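You operate a simulated robot arm through the tools that you are given. There is no shell and no other tool. Be economical: measure what you need, move in short steps, check, and stop when the job is done.

Carry out the task below with a simulated robot arm. There is one attempt and no reset: what you move stays moved.

TASK
Fit white filter element 50 in pot 2 and pump the pot FULL.
Fine: lock it and shut its drain before you pump; leave the black pot lever alone.
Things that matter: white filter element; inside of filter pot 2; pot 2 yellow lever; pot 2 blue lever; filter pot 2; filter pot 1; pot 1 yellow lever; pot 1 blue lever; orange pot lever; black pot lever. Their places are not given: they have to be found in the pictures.

It is judged by the outcome, as a careful person would: the job done as asked, and still so three seconds after it is handed in. It fails if anything else is knocked over, pushed out of place, dropped, spilled or broken.

THE ROBOT
A 6-joint arm with a two-finger parallel gripper, fixed in place. Base frame: the origin is at the foot of the arm, x ahead of it, y to its left, z up; the work surface is at about z = 0.784. Lengths are in m, angles in degrees, forces in N, time in s.
With the tool pointing down near the work surface it reaches from about 0.24 to 0.64 m from the base axis. Its first joint turns from -66.0 to 66.0 degrees. Payload 2.7 kg.
Tool frame: the origin (TCP) lies between the finger pads and is the grasp point; the fingertips stand 0.023 m ahead of it; z points along the fingers, y is the line along which they close. The gripper opens to 0.094 m. The fingers are 0.038 m wide and 0.01 m thick; the gripper's body (0.054 by 0.096 m) begins 0.039 m behind the TCP.
Orientation is that of the tool frame in the base frame, as a unit quaternion [x, y, z, w]. With the fingers straight down and closing along the base's y, the tool's x points along the base's -x, its y along +y and its z along -z.

THE INTERFACE
- The arm moves only by the tool step_arm. Its argument "increments" is a list of rows, each a list of 3 entries, a list of its own where there are three numbers: the shift along the tool's x, y, z in m, then the turn, a rotation vector about the tool's x, y, z in degrees, then the gripper command, from -1 (shut) to 1 (fully open), values between in proportion. In form: [[[x, y, z], [wx, wy, wz], fingers], ...]. A call has 1 to 8 rows; each row shifts and turns the commanded pose from where the row before left it, along the tool's axes as they then stand. A row lasts 0.2 s, in which the tool goes at most 0.05 m and 8.6 degrees; a call with a longer step from one row to the next is refused whole, and so is a gripper value outside its range. A pose out of reach is approached as far as the arm can. The call stops where the force on the tool passes 60 N (or 10 N more than at its start, if that is more) or the arm is blocked; 0.2 s more then pass. The fingers move at their own pace (about 0.045 m/s each) and stop on an object; they squeeze with about 35 N. The grip force told is the motor's: it shows also when the fingers shut on nothing. Time passes only in rows, and 0.2 s behind the last, so rows that do not move let the fingers close. It gives the time, the measured TCP pose, the force on the tool (base axes), the opening and the grip force at its end, in the units of the frame above (readings bear some noise), and new pictures: "pictures" is both (left out), scene, wrist or none.
- Cameras (640 x 400 px; columns grow to the right, rows downward): "scene" is fixed at [0.0914, -0.4421, 1.4054]; the picture's right is [0.63, -0.78, 0.00], its down [-0.42, -0.34, -0.84] and it looks along [0.66, 0.53, -0.54] (base axes); focal length 322 px, centre (320, 200). "wrist" rides on the gripper at [-0.039, 0, -0.044] in the tool frame; the picture's right is [0.00, -1.00, 0.00], its down [0.97, 0.00, -0.24] and it looks along [0.24, 0.00, 0.97] (tool axes); focal length 218 px, centre (320, 200).
- measure_at(camera, pixels): there is no depth. For up to 12 entries [column, row, z] of the newest picture of that camera ("zoom" is the newest enlarged one), the place [x, y] in the base frame at which the ray of that pixel passes the height z, good to about 0.002 m. No time passes.
- close_up(camera, box): a new picture of the part [left, top, right, bottom] of that camera's present view, enlarged. No time passes.
- finish_job(): hands the job in; it is judged then, once.

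Work in short steps. Measure before you move; look again where a grasp or a placing could have gone wrong, and mend it. You have 80 turns and 120 pictures in all, those below and enlarged ones among them. Open the gripper and draw the arm clear of the work before you hand the job in, unless the task says otherwise; then end with one line.

The tools are called as name(argument=value, ...) on one line, values as JSON. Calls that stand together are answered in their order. step_arm: Moves the arm, as the interface text tells. Its arguments: {"type":"object","properties":{"increments":{"type":"array","items":{"type":"array"}},"pictures":{"type":"string","enum":["both","scene","wrist","none"]}},"required":["increments"]} The other tools are called the same way: measure_at (camera, pixels) gives the place at which the rays of pixels pass given heights; close_up (camera, box) takes an enlarged picture of a part of a camera's view; finish_job () hands the job in.

At the start:

```text
time: 0.0
position: [0.4649, 0.1261, 1.1453]
tool_rot: [0.0, 1.0, -0.001, 0.0]
contact_force: [-0.2, -1.2, -0.5]
finger_gap: 0.094
grasp_force: 0.1
```

scene: 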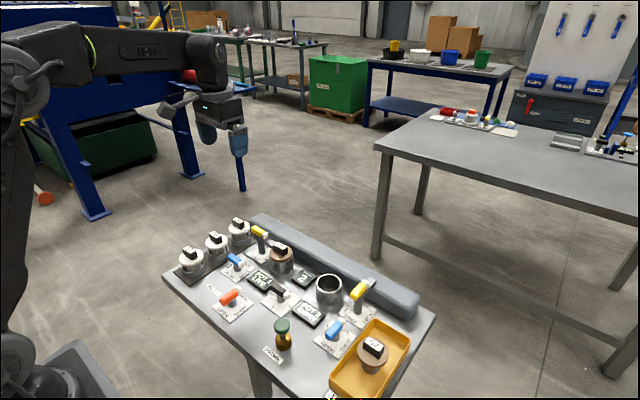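
wrist: 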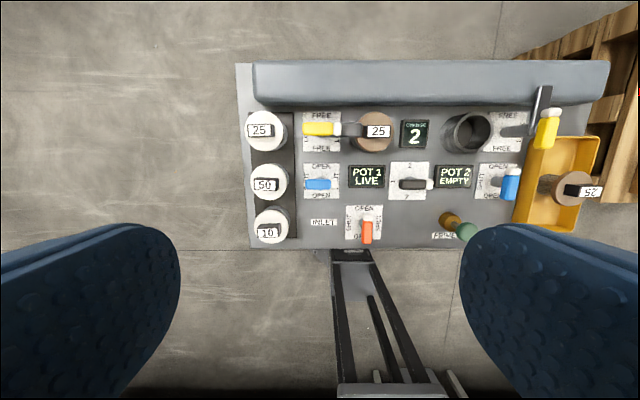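

I'll look at the panel enlarged to read labels.

close_up(camera="wrist", box=[230, 50, 430, 260])

close_up(camera="wrist", box=[390, 70, 620, 260])

close_up(camera="scene", box=[160, 200, 320, 310])

close_up(camera="scene", box=[250, 250, 440, 400])

```text
1.90 times, centred on (330, 155) of wrist
```

zoom: 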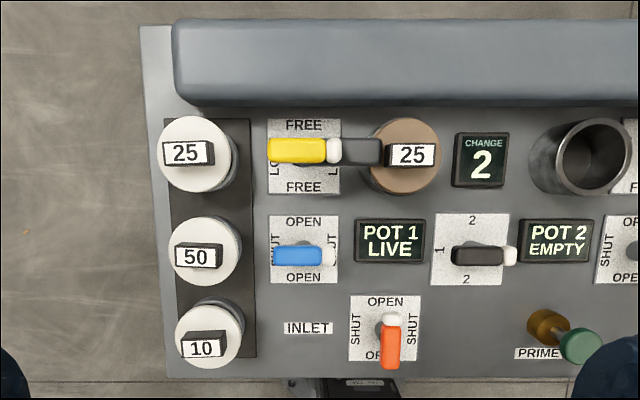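

```text
2.11 times, centred on (505, 165) of wrist
```

zoom: 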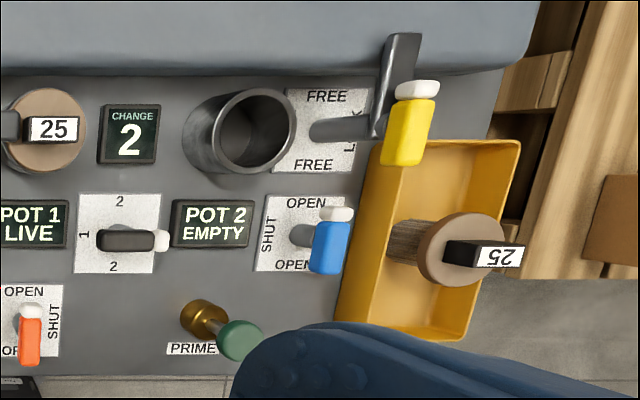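

```text
3.64 times, centred on (240, 255) of scene
```

zoom: 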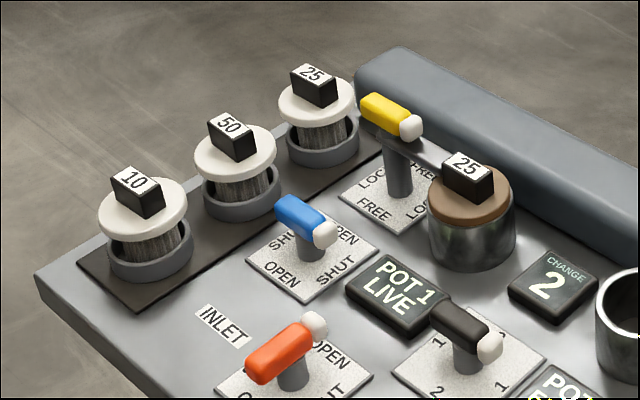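

```text
2.67 times, centred on (345, 325) of scene
```

zoom: 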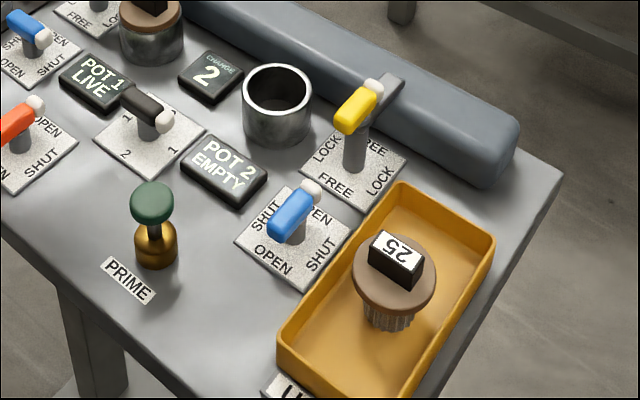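

measure_at(camera="wrist", pixels=[[265, 184, 0.84], [265, 184, 0.86], [265, 184, 0.88], [268, 130, 0.86], [269, 231, 0.86], [466, 133, 0.84], [466, 133, 0.82], [550, 114, 0.86], [512, 172, 0.84], [466, 231, 0.86], [404, 167, 0.784], [445, 219, 0.8]])

measure_at(camera="scene", pixels=[[217, 236, 0.84], [217, 236, 0.86], [217, 236, 0.88], [237, 221, 0.86], [191, 250, 0.86], [329, 283, 0.84], [329, 283, 0.82], [368, 284, 0.86], [341, 323, 0.84], [282, 326, 0.86], [309, 310, 0.784], [284, 343, 0.8]])

```text
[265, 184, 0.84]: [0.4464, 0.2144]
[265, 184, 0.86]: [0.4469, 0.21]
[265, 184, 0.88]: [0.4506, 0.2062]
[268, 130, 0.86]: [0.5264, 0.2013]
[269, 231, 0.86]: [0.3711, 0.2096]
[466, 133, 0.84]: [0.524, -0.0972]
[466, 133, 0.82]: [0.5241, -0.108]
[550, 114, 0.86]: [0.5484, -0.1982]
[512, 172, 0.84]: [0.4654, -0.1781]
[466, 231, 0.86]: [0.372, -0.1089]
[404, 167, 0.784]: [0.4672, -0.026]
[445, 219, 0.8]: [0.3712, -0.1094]
```

```text
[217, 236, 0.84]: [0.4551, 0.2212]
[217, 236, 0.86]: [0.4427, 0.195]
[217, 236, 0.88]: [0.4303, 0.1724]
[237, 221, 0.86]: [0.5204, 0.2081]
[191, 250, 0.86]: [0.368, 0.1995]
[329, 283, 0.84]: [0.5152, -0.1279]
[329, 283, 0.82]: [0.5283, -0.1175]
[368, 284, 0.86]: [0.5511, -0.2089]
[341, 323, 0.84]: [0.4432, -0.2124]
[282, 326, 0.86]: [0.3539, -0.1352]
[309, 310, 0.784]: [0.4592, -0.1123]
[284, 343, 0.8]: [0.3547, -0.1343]
```

Element 50 sits near (0.447, 0.211), label top about z 0.855. I move above it for a close view.

step_arm(increments=[[[0.0045, 0.0213, 0.036], [0, 0, 0], 1], [[0.0045, 0.0213, 0.036], [0, 0, 0], 1], [[0.0045, 0.0213, 0.036], [0, 0, 0], 1], [[0.0045, 0.0213, 0.036], [0, 0, 0], 1]])

```text
time: 1.0
position: [0.4472, 0.2085, 1.0012]
tool_rot: [0.0, 1.0, 0.0, 0.0]
contact_force: [0.6, -0.3, 0.1]
finger_gap: 0.0939
grasp_force: 0.1
```

scene: 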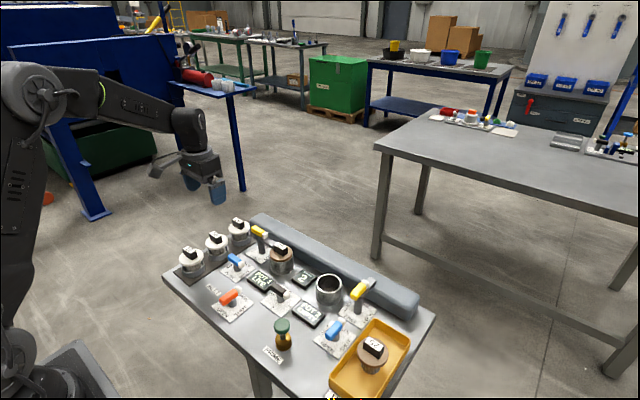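
wrist: 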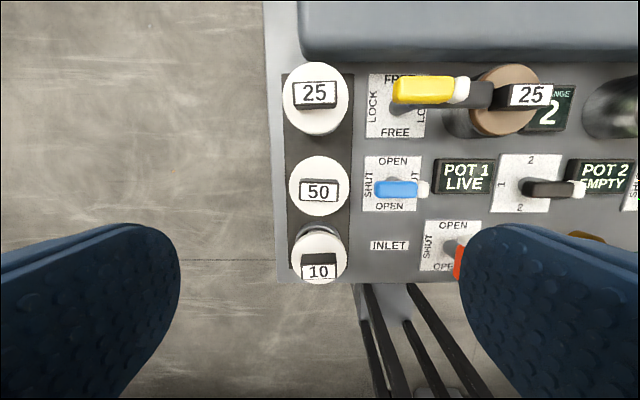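

close_up(camera="wrist", box=[260, 140, 380, 230])

measure_at(camera="wrist", pixels=[[319, 190, 0.85], [319, 190, 0.86], [317, 185, 0.83], [405, 188, 0.84], [445, 90, 0.86]])

close_up(camera="scene", box=[190, 220, 250, 260])

```text
4.44 times, centred on (320, 185) of wrist
```

zoom: 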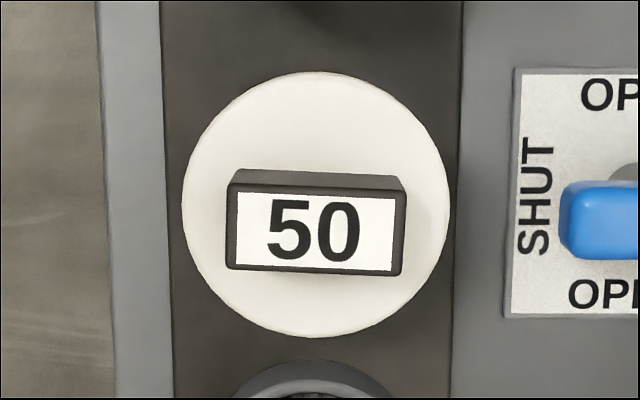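

```text
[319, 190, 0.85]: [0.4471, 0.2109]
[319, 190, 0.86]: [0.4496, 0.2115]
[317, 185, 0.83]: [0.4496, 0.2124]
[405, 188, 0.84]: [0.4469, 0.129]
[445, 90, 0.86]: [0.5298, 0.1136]
```

```text
10.00 times, centred on (220, 240) of scene
```

zoom: 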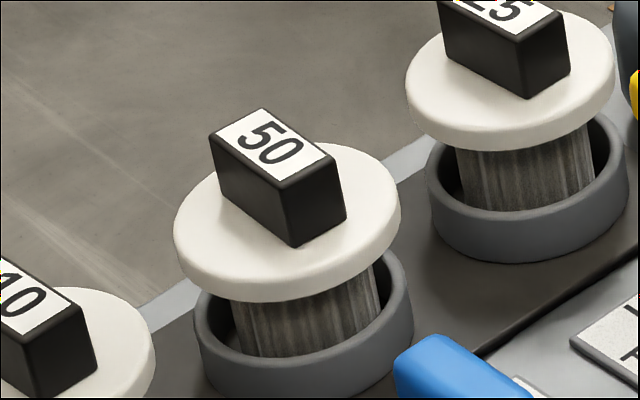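

step_arm(increments=[[[0, 0.0024, 0.034], [0, 0, 0], 0.3], [[0, 0, 0.034], [0, 0, 0], 0.3], [[0, 0, 0.034], [0, 0, 0], 0.3], [[0, 0, 0.03], [0, 0, 0], 0.3]])

close_up(camera="scene", box=[180, 200, 260, 250])

```text
time: 2.0
position: [0.4468, 0.2124, 0.8699]
tool_rot: [0.0, 1.0, 0.0, 0.001]
contact_force: [-0.1, -0.1, -0.3]
finger_gap: 0.0612
grasp_force: 0.1
```

scene: 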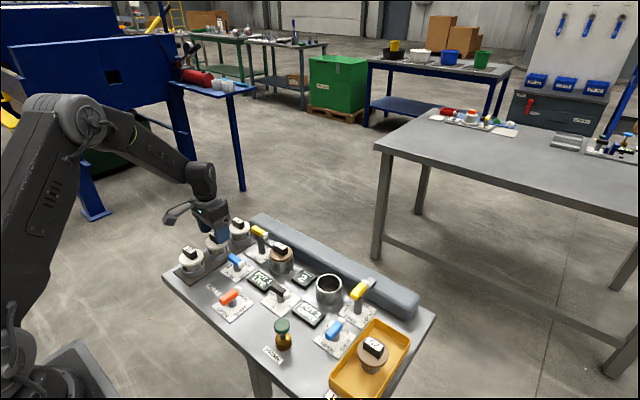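
wrist: 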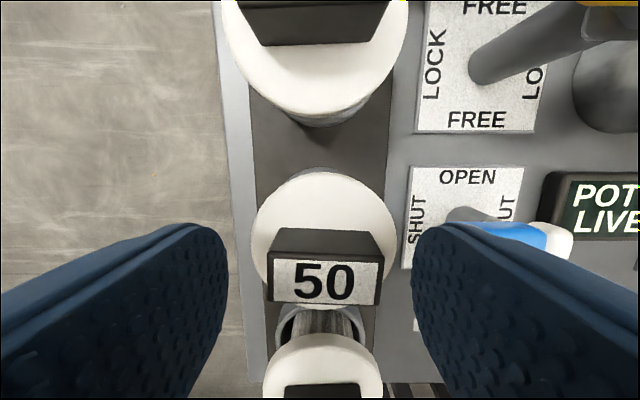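

```text
8.00 times, centred on (220, 225) of scene
```

zoom: 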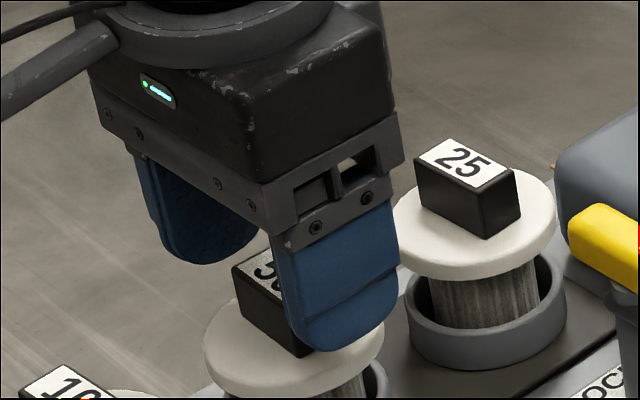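

step_arm(increments=[[[0.001, 0, 0.011], [0, 0, 0], 0.3], [[0, 0, 0], [0, 0, 0], 0.3], [[0, 0, 0], [0, 0, 0], -1], [[0, 0, 0], [0, 0, 0], -1], [[0, 0, 0], [0, 0, 0], -1]])

close_up(camera="scene", box=[180, 200, 260, 250])

```text
time: 3.2
position: [0.4462, 0.2126, 0.8586]
tool_rot: [-0.001, 1.0, 0.0, 0.001]
contact_force: [0.3, 0.2, 1.0]
finger_gap: 0.0354
grasp_force: 35.8
```

scene: 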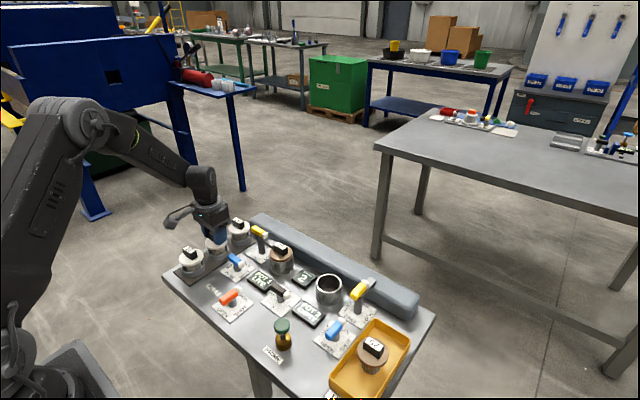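
wrist: 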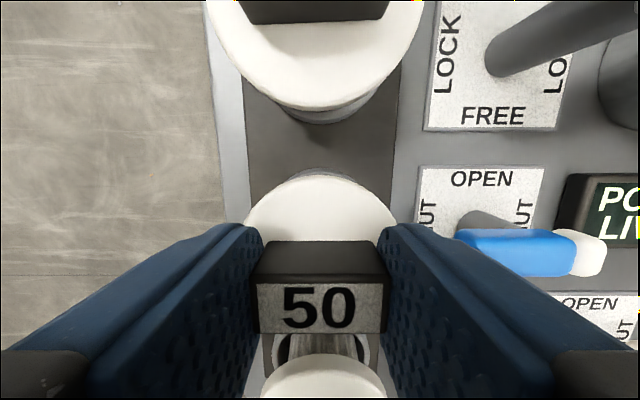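

```text
8.00 times, centred on (220, 225) of scene
```

zoom: 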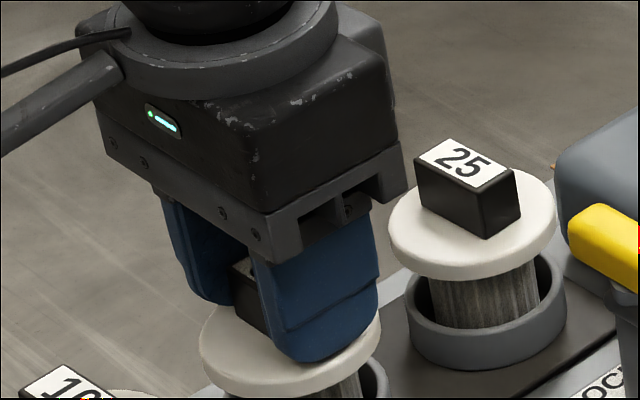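

Gripped (gap 0.0354). Lift straight up.

step_arm(increments=[[[0, 0, -0.015], [0, 0, 0], -1], [[0, 0, -0.02], [0, 0, 0], -1], [[0, 0, -0.03], [0, 0, 0], -1], [[0, 0, -0.035], [0, 0, 0], -1], [[0, 0, -0.03], [0, 0, 0], -1], [[0, 0, 0], [0, 0, 0], -1]])

close_up(camera="scene", box=[160, 170, 256, 230])

```text
time: 4.6
position: [0.4453, 0.2138, 0.9883]
tool_rot: [0.0, 1.0, -0.001, 0.0]
contact_force: [0.1, 0.4, 0.1]
finger_gap: 0.0
grasp_force: 34.8
```

scene: 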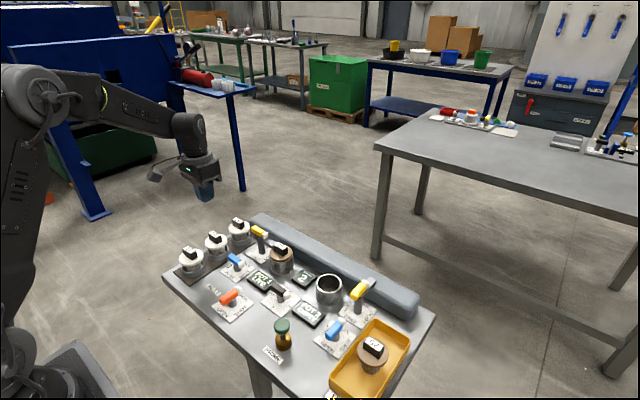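
wrist: 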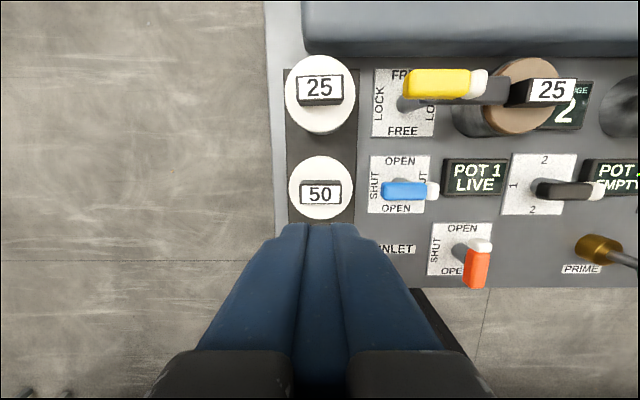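

```text
6.67 times, centred on (208, 200) of scene
```

zoom: 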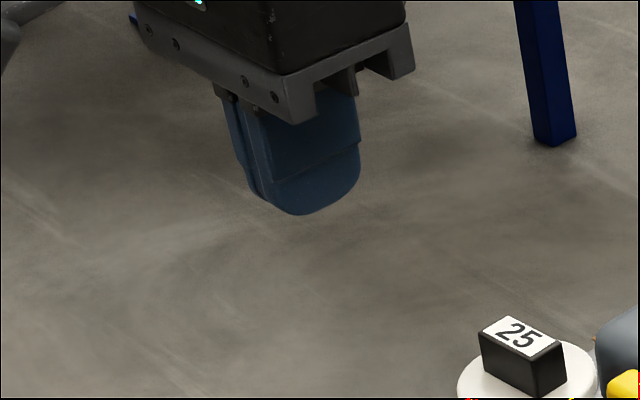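

The element stayed behind; the grip slipped. Check it's unharmed before regripping.

close_up(camera="scene", box=[185, 215, 249, 255])

close_up(camera="wrist", box=[270, 140, 370, 230])

measure_at(camera="wrist", pixels=[[319, 194, 0.845], [319, 194, 0.855], [319, 194, 0.86]])

measure_at(camera="scene", pixels=[[215, 234.8, 0.845], [215, 234.8, 0.855], [215, 234.8, 0.86]])

```text
10.00 times, centred on (217, 235) of scene
```

zoom: 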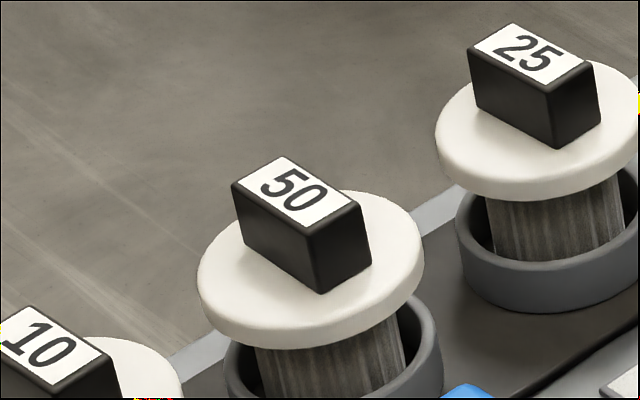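

```text
4.44 times, centred on (320, 185) of wrist
```

zoom: 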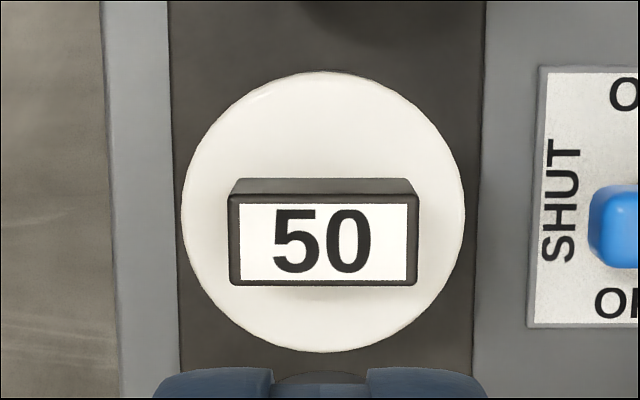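

```text
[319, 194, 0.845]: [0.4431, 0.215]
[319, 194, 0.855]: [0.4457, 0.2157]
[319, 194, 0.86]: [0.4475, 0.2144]
```

```text
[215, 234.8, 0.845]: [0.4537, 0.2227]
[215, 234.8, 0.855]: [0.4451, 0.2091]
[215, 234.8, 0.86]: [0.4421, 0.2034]
```

Still seated, unmoved. I'll regrip across the thin sides (larger contact): yaw −90°.

step_arm(increments=[[[0, 0, 0], [0, 0, -8.5], -0.1], [[0, 0, 0], [0, 0, -8.5], -0.1], [[0, 0, 0], [0, 0, -8.5], -0.1], [[0, 0, 0], [0, 0, -8.5], -0.1], [[0, 0, 0], [0, 0, -8.5], -0.1], [[0, 0, 0], [0, 0, -8.5], -0.1], [[0, 0, 0], [0, 0, -8.5], -0.1], [[0, 0, 0], [0, 0, -8.5], -0.1]], pictures="none")

step_arm(increments=[[[0, 0, 0], [0, 0, -8], -0.1], [[0, 0, 0], [0, 0, -8], -0.1], [[0, 0, 0], [0, 0, -6], -0.1]])

```text
time: 6.4
position: [0.4459, 0.2128, 0.9873]
tool_rot: [-0.561, 0.828, 0.001, 0.0]
contact_force: [0.0, -0.1, -0.6]
finger_gap: 0.0425
grasp_force: 0.0
```

```text
time: 7.2
position: [0.446, 0.2129, 0.9873]
tool_rot: [0.708, -0.706, 0.0, 0.0]
contact_force: [-0.1, -1.0, -0.1]
finger_gap: 0.0423
grasp_force: 0.0
```

scene: 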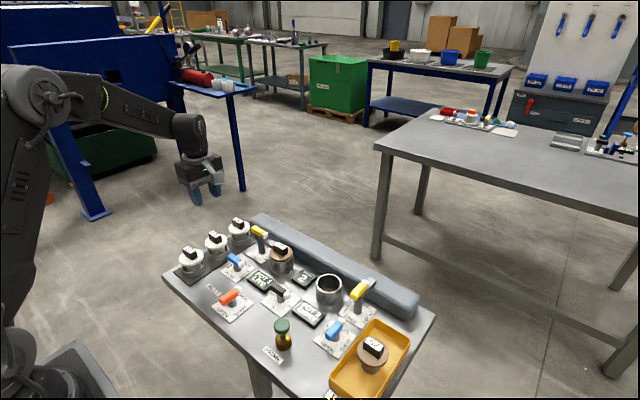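
wrist: 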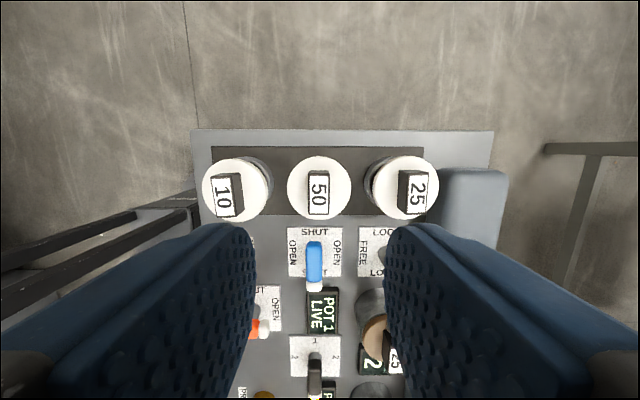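

step_arm(increments=[[[0, 0, 0.035], [0, 0, 0], -0.1], [[0, 0, 0.035], [0, 0, 0], -0.1], [[0, 0, 0.035], [0, 0, 0], -0.1], [[0, 0, 0.018], [0, 0, 0], -0.1], [[0, 0, 0.01], [0, 0, 0], -0.1], [[0, 0, 0], [0, 0, 0], -0.1]])

close_up(camera="scene", box=[180, 200, 260, 250])

```text
time: 8.6
position: [0.4469, 0.2131, 0.8572]
tool_rot: [0.708, -0.706, 0.001, -0.002]
contact_force: [-7.8, -5.2, 32.4]
finger_gap: 0.0431
grasp_force: 1.1
```

scene: 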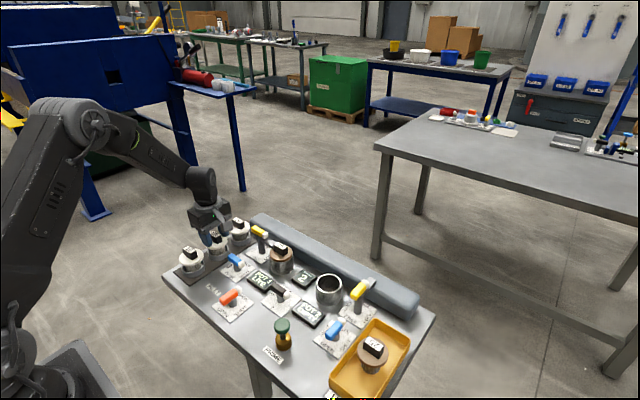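
wrist: 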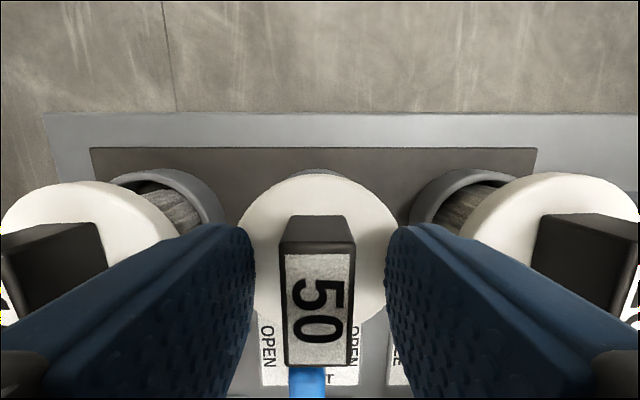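

```text
8.00 times, centred on (220, 225) of scene
```

zoom: 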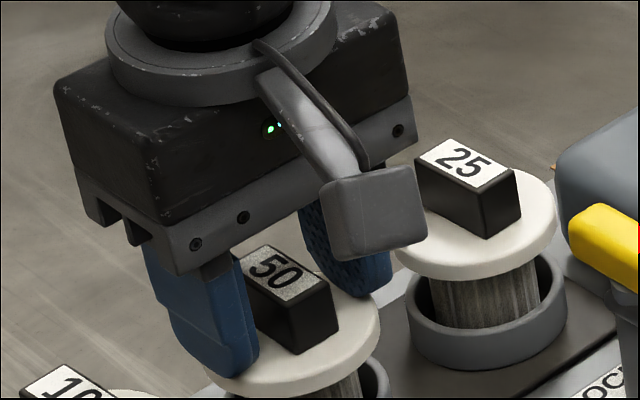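

Fingertips touch the cap (32 N). Back off 4 mm and close, then try a slow small lift.

step_arm(increments=[[[0, 0, -0.005], [0, 0, 0], -0.1], [[0, 0, 0], [0, 0, 0], -1], [[0, 0, 0], [0, 0, 0], -1], [[0, 0, 0], [0, 0, 0], -1], [[0, 0, 0], [0, 0, 0], -1]], pictures="none")

step_arm(increments=[[[0, 0, -0.003], [0, 0, 0], -1], [[0, 0, -0.003], [0, 0, 0], -1]], pictures="wrist")

step_arm(increments=[[[0, 0, -0.004], [0, 0, 0], -1], [[0, 0, -0.004], [0, 0, 0], -1]], pictures="wrist")

close_up(camera="scene", box=[180, 200, 260, 250])

```text
time: 9.8
position: [0.4456, 0.212, 0.8574]
tool_rot: [-0.707, 0.707, 0.0, 0.001]
contact_force: [0.4, -1.2, -0.2]
finger_gap: 0.0171
grasp_force: 34.9
```

```text
time: 10.4
position: [0.4455, 0.213, 0.8657]
tool_rot: [-0.707, 0.707, 0.0, 0.0]
contact_force: [0.2, -0.3, -1.0]
finger_gap: 0.0175
grasp_force: 34.8
```

wrist: 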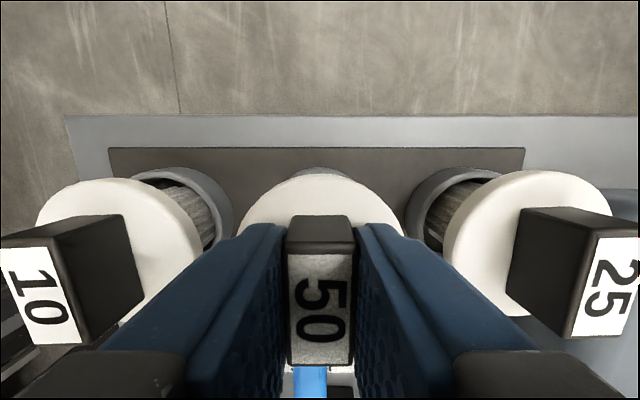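

```text
time: 11.0
position: [0.4455, 0.2142, 0.8731]
tool_rot: [0.707, -0.707, 0.0, 0.0]
contact_force: [-0.9, 0.5, -1.2]
finger_gap: 0.0174
grasp_force: 34.9
```

wrist: 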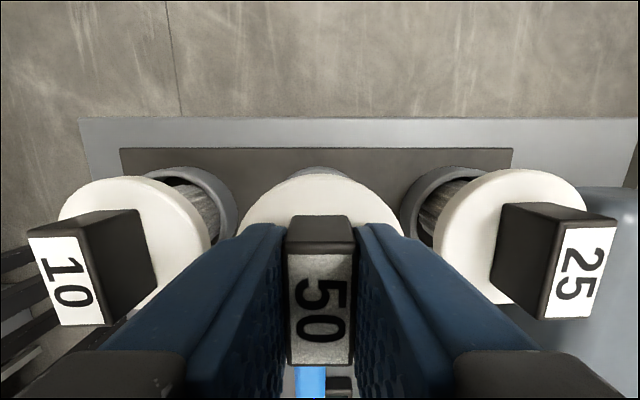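

```text
8.00 times, centred on (220, 225) of scene
```

zoom: 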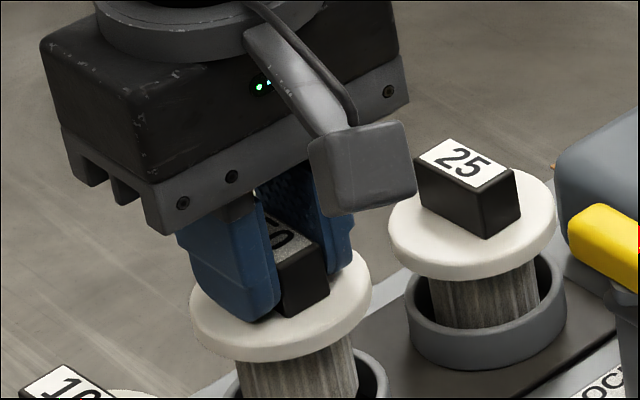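

It now rises with the gripper. Lift clear.

step_arm(increments=[[[0, 0, -0.012], [0, 0, 0], -1], [[0, 0, -0.014], [0, 0, 0], -1], [[0, 0, -0.014], [0, 0, 0], -1], [[0, 0, -0.014], [0, 0, 0], -1], [[0, 0, -0.014], [0, 0, 0], -1], [[0, 0, -0.014], [0, 0, 0], -1], [[0, 0, -0.014], [0, 0, 0], -1], [[0, 0, -0.014], [0, 0, 0], -1]])

close_up(camera="scene", box=[150, 150, 278, 230])

```text
time: 12.8
position: [0.4462, 0.2123, 0.9835]
tool_rot: [0.707, -0.707, 0.0, 0.0]
contact_force: [0.1, 0.7, -1.5]
finger_gap: 0.0175
grasp_force: 34.9
```

scene: 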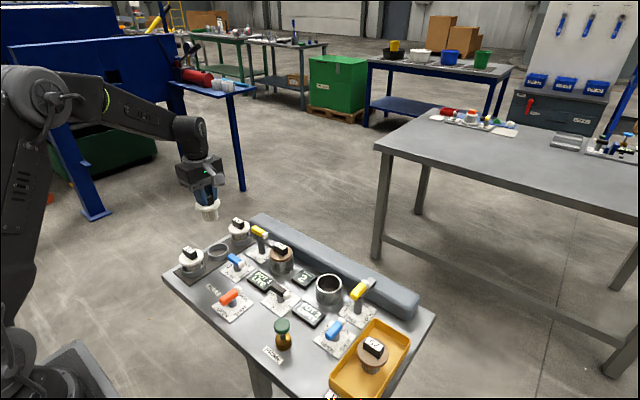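
wrist: 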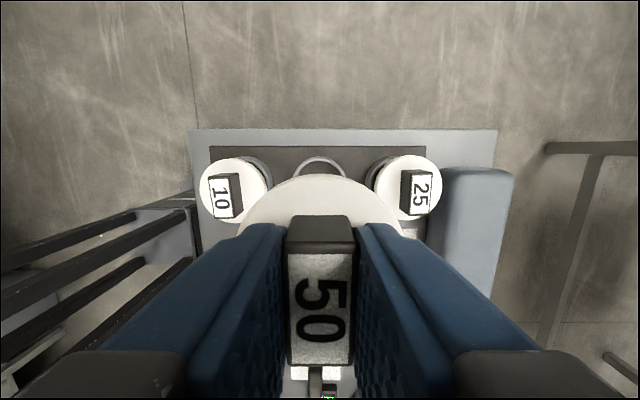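

```text
5.00 times, centred on (214, 190) of scene
```

zoom: 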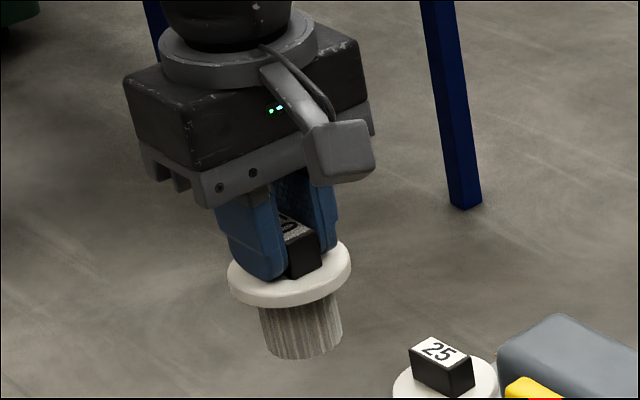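

Held well. Now measure pot 2's rim precisely.

close_up(camera="scene", box=[297, 260, 393, 320])

```text
6.67 times, centred on (345, 290) of scene
```

zoom: 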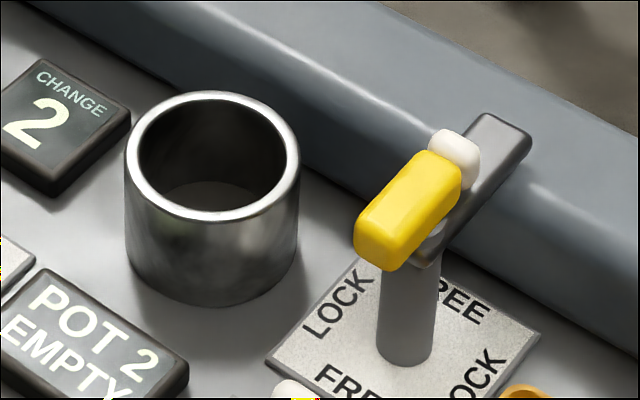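

measure_at(camera="zoom", pixels=[[213, 240, 0.784], [213, 240, 0.79], [213, 157, 0.82], [213, 157, 0.825], [213, 157, 0.83], [213, 157, 0.81], [404, 350, 0.784], [410, 250, 0.84]])

step_arm(increments=[[[0.035, -0.01, 0], [0, 0, 0], -1], [[0.04, -0.012, 0], [0, 0, 0], -1], [[0.04, -0.012, 0], [0, 0, 0], -1], [[0.04, -0.012, 0], [0, 0, 0], -1], [[0.04, -0.012, 0], [0, 0, 0], -1], [[0.035, -0.006, 0], [0, 0, 0], -1], [[0.02, -0.006, 0], [0, 0, 0], -1], [[0, 0, 0], [0, 0, 0], -1]])

```text
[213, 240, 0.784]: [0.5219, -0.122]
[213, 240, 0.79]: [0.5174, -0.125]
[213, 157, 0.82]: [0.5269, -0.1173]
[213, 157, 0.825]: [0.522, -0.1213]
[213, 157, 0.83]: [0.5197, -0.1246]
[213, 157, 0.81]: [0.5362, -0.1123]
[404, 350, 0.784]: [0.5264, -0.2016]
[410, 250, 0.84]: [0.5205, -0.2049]
```

```text
time: 14.6
position: [0.5169, -0.0383, 0.9834]
tool_rot: [0.707, -0.707, -0.001, 0.001]
contact_force: [-0.9, 0.6, -1.5]
finger_gap: 0.0173
grasp_force: 34.9
```

scene: 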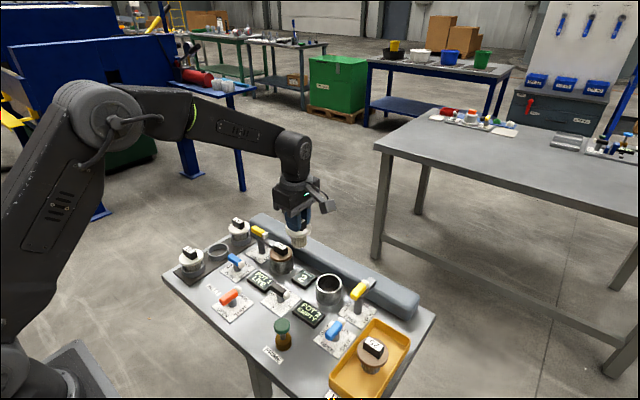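
wrist: 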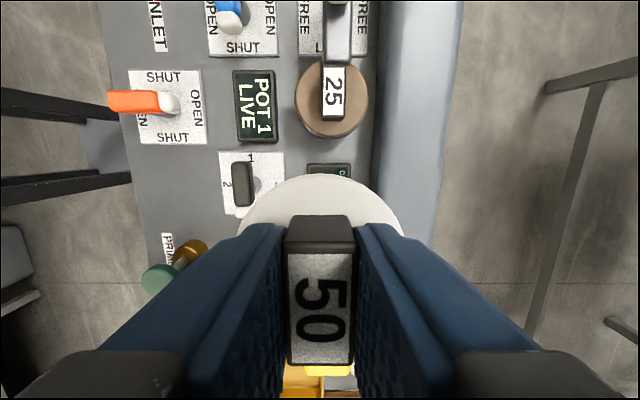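

Pot 2's rim centre is at about (0.5235, −0.1195), z ≈ 0.824. Move over it.

step_arm(increments=[[[0.03, -0.0066, 0], [0, 0, 0], -1], [[0.03, 0, 0], [0, 0, 0], -1], [[0.021, 0, 0], [0, 0, 0], -1], [[0, 0, 0], [0, 0, 0], -1]], pictures="none")

step_arm(increments=[[[0, 0, 0.03], [0, 0, 0], -1], [[0, 0, 0.03], [0, 0, 0], -1], [[0, 0, 0], [0, 0, 0], -1]])

close_up(camera="scene", box=[280, 230, 408, 310])

```text
time: 15.6
position: [0.5218, -0.1181, 0.9817]
tool_rot: [-0.707, 0.707, 0.0, 0.001]
contact_force: [0.7, 0.4, -1.0]
finger_gap: 0.0174
grasp_force: 34.8
```

```text
time: 16.4
position: [0.5235, -0.1176, 0.9213]
tool_rot: [-0.707, 0.707, 0.0, 0.0]
contact_force: [-1.2, -0.5, -0.7]
finger_gap: 0.0176
grasp_force: 34.5
```

scene: 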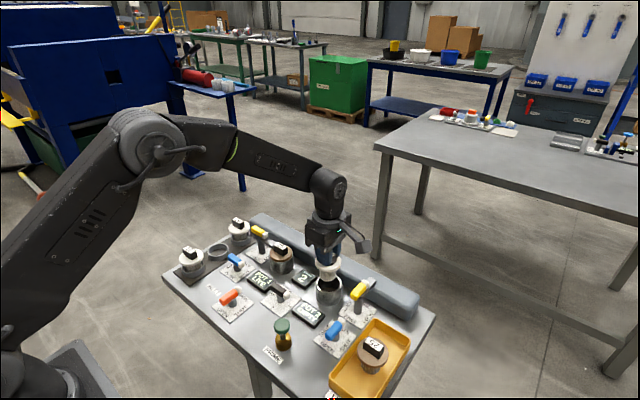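
wrist: 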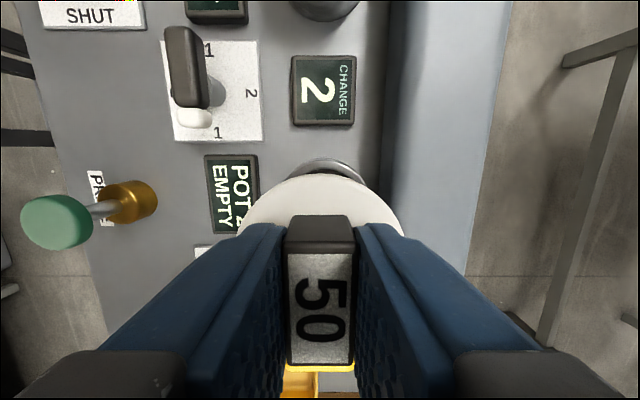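

```text
5.00 times, centred on (344, 270) of scene
```

zoom: 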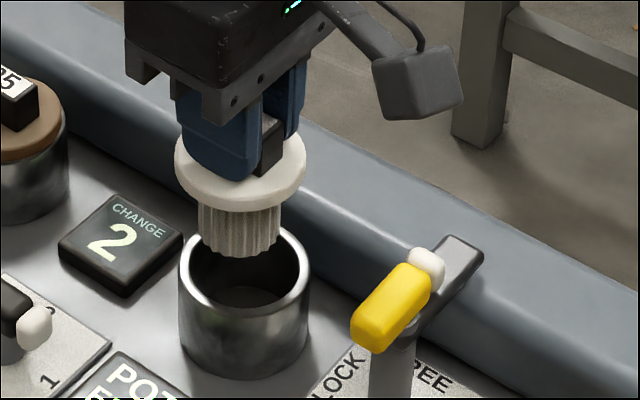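

close_up(camera="wrist", box=[230, 130, 420, 250])

measure_at(camera="wrist", pixels=[[290, 172, 0.824], [366, 172, 0.824], [328, 160, 0.824], [320, 160, 0.824]])

```text
3.33 times, centred on (325, 190) of wrist
```

zoom: 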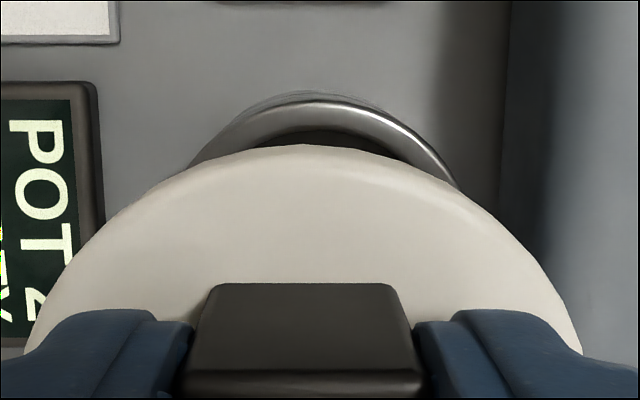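

```text
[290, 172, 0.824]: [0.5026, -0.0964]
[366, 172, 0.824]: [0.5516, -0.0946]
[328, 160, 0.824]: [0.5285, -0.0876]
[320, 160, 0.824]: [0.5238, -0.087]
```

Small correction (+2.5 mm x, −1.5 mm y) and descend into the pot.

step_arm(increments=[[[0.0015, -0.0025, 0], [0, 0, 0], -1], [[0, 0, 0.012], [0, 0, 0], -1], [[0, 0, 0.012], [0, 0, 0], -1], [[0, 0, 0.012], [0, 0, 0], -1], [[0, 0, 0.01], [0, 0, 0], -1], [[0, 0, 0.006], [0, 0, 0], -1], [[0, 0, 0], [0, 0, 0], -1]])

close_up(camera="scene", box=[280, 230, 408, 310])

```text
time: 18.0
position: [0.526, -0.1195, 0.8713]
tool_rot: [0.708, -0.707, 0.0, 0.0]
contact_force: [0.3, -0.1, -0.5]
finger_gap: 0.0172
grasp_force: 34.8
```

scene: 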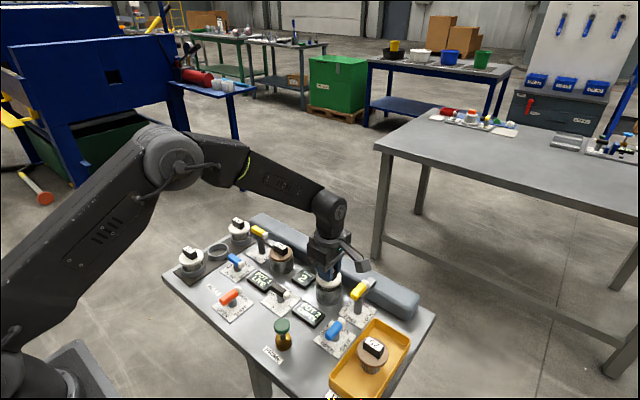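
wrist: 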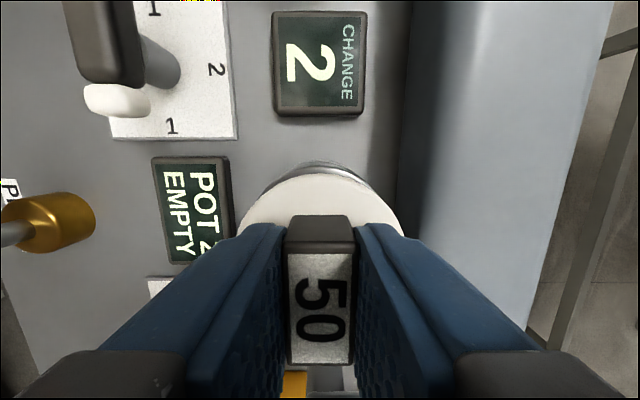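

```text
5.00 times, centred on (344, 270) of scene
```

zoom: 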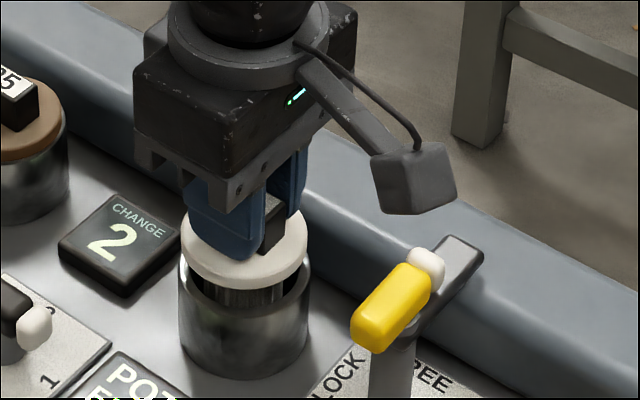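

step_arm(increments=[[[0, 0, 0.004], [0, 0, 0], -1], [[0, 0, 0.004], [0, 0, 0], -1], [[0, 0, 0.003], [0, 0, 0], -1], [[0, 0, 0], [0, 0, 0], -1]])

close_up(camera="scene", box=[280, 230, 408, 310])

```text
time: 19.0
position: [0.5254, -0.1186, 0.8602]
tool_rot: [0.708, -0.707, -0.001, 0.0]
contact_force: [0.3, 0.0, -1.3]
finger_gap: 0.0174
grasp_force: 35.0
```

scene: 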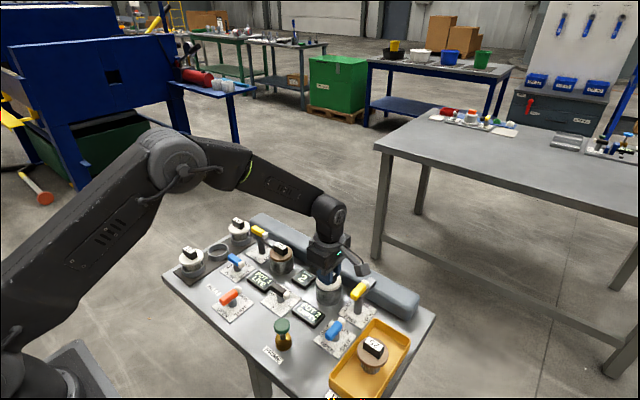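
wrist: 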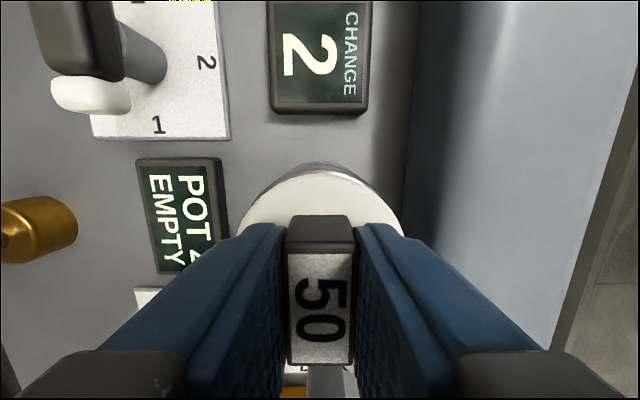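

```text
5.00 times, centred on (344, 270) of scene
```

zoom: 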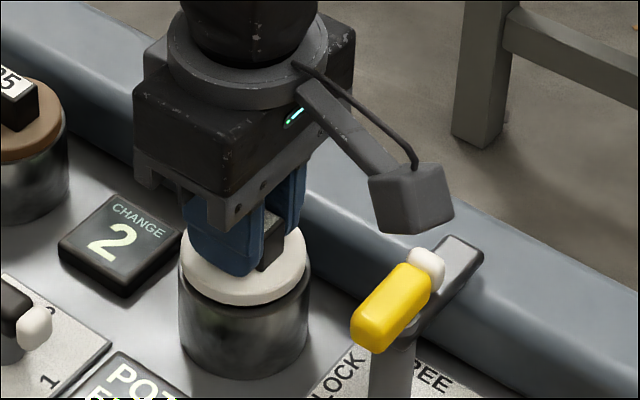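

step_arm(increments=[[[0, 0, 0.002], [0, 0, 0], -1], [[0, 0, 0.002], [0, 0, 0], -1], [[0, 0, 0], [0, 0, 0], -1]], pictures="none")

step_arm(increments=[[[0, 0, 0.002], [0, 0, 0], -1], [[0, 0, 0], [0, 0, 0], -1]], pictures="none")

close_up(camera="scene", box=[280, 230, 408, 310])

```text
time: 19.8
position: [0.5254, -0.1199, 0.8559]
tool_rot: [0.707, -0.707, 0.0, -0.001]
contact_force: [-0.5, -0.6, -0.8]
finger_gap: 0.0173
grasp_force: 34.6
```

```text
time: 20.4
position: [0.5263, -0.1206, 0.8555]
tool_rot: [-0.707, 0.707, -0.001, 0.001]
contact_force: [-7.8, 2.4, 23.1]
finger_gap: 0.0173
grasp_force: 35.3
```

```text
5.00 times, centred on (344, 270) of scene
```

zoom: 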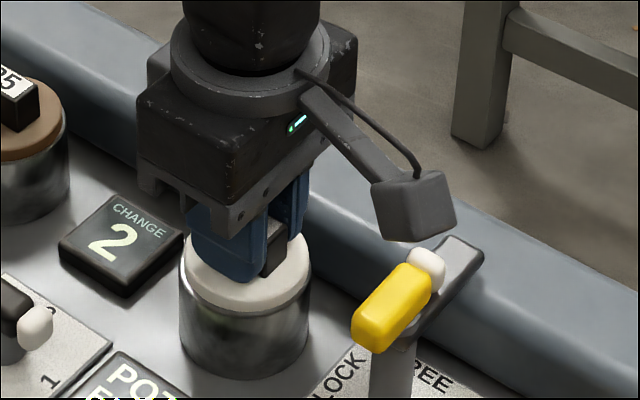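

Seated on the rim (23 N). Release and rise.

step_arm(increments=[[[0, 0, -0.001], [0, 0, 0], -0.25], [[0, 0, 0], [0, 0, 0], -0.25], [[0, 0, -0.01], [0, 0, 0], -0.25], [[0, 0, -0.03], [0, 0, 0], -0.25], [[0, 0, -0.04], [0, 0, 0], -0.25], [[0, 0, -0.04], [0, 0, 0], -0.25]])

close_up(camera="scene", box=[280, 230, 408, 310])

```text
time: 21.8
position: [0.5253, -0.1185, 0.9756]
tool_rot: [0.707, -0.707, -0.002, 0.0]
contact_force: [1.4, 0.8, 0.5]
finger_gap: 0.035
grasp_force: 0.1
```

scene: 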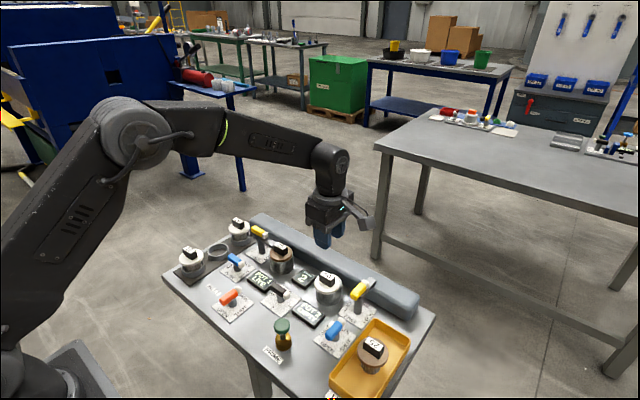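
wrist: 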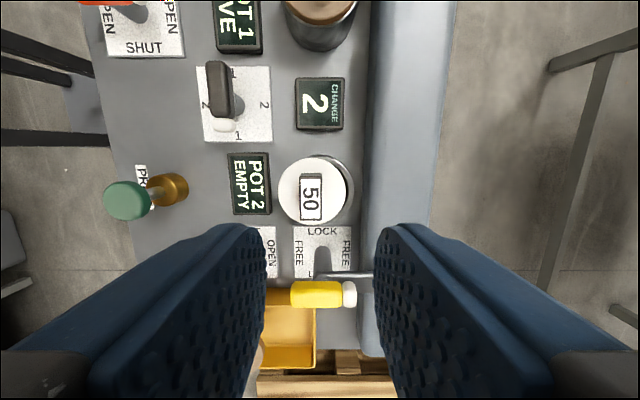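

```text
5.00 times, centred on (344, 270) of scene
```

zoom: 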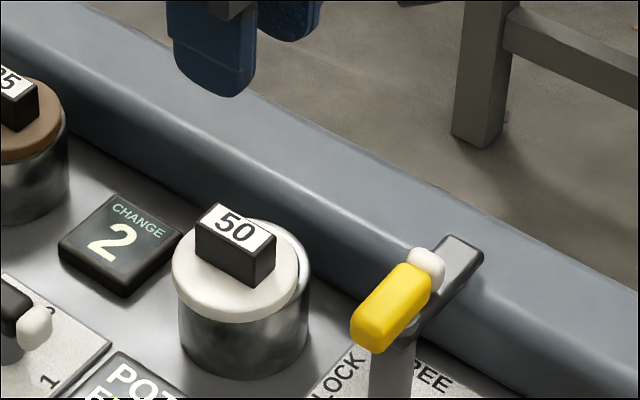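

close_up(camera="wrist", box=[260, 140, 380, 230])

close_up(camera="scene", box=[306, 260, 354, 315])

close_up(camera="scene", box=[256, 230, 304, 285])

```text
4.44 times, centred on (320, 185) of wrist
```

zoom: 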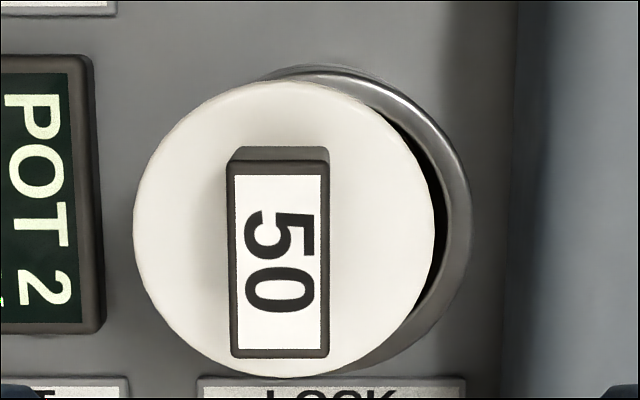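

```text
7.27 times, centred on (330, 288) of scene
```

zoom: 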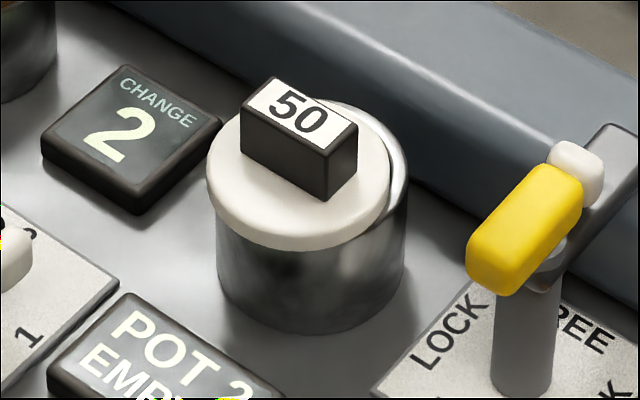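

```text
7.27 times, centred on (280, 258) of scene
```

zoom: 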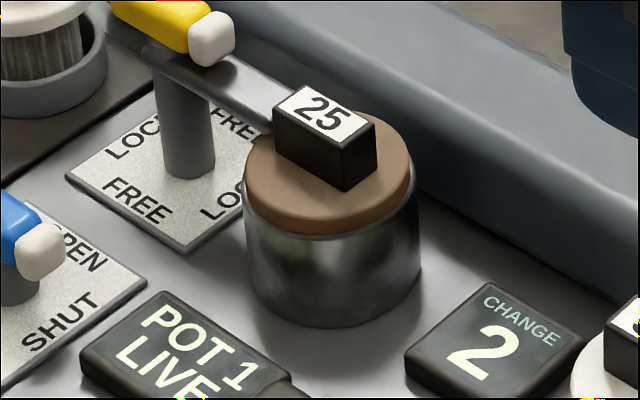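

The cap got dragged ~7 mm toward −x on release (fingertips were pressing on it). I'll regrip a bit higher, recentre at x≈0.5255 and release without down force.

step_arm(increments=[[[0, 0.0043, 0.03], [0, 0, 0], 0], [[0, 0, 0.03], [0, 0, 0], 0], [[0, 0, 0.03], [0, 0, 0], 0], [[0, 0, 0.02], [0, 0, 0], 0], [[0, 0, 0.0055], [0, 0, 0], 0], [[0, 0, 0], [0, 0, 0], 0]], pictures="wrist")

```text
time: 23.2
position: [0.5202, -0.1185, 0.8606]
tool_rot: [0.707, -0.707, 0.0, 0.001]
contact_force: [0.4, -1.6, 0.6]
finger_gap: 0.0469
grasp_force: 0.1
```

wrist: 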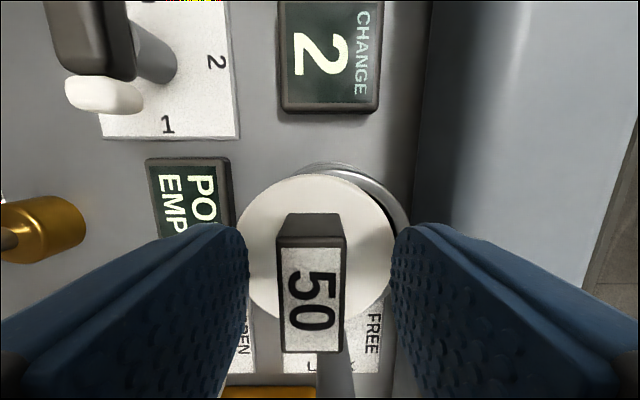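

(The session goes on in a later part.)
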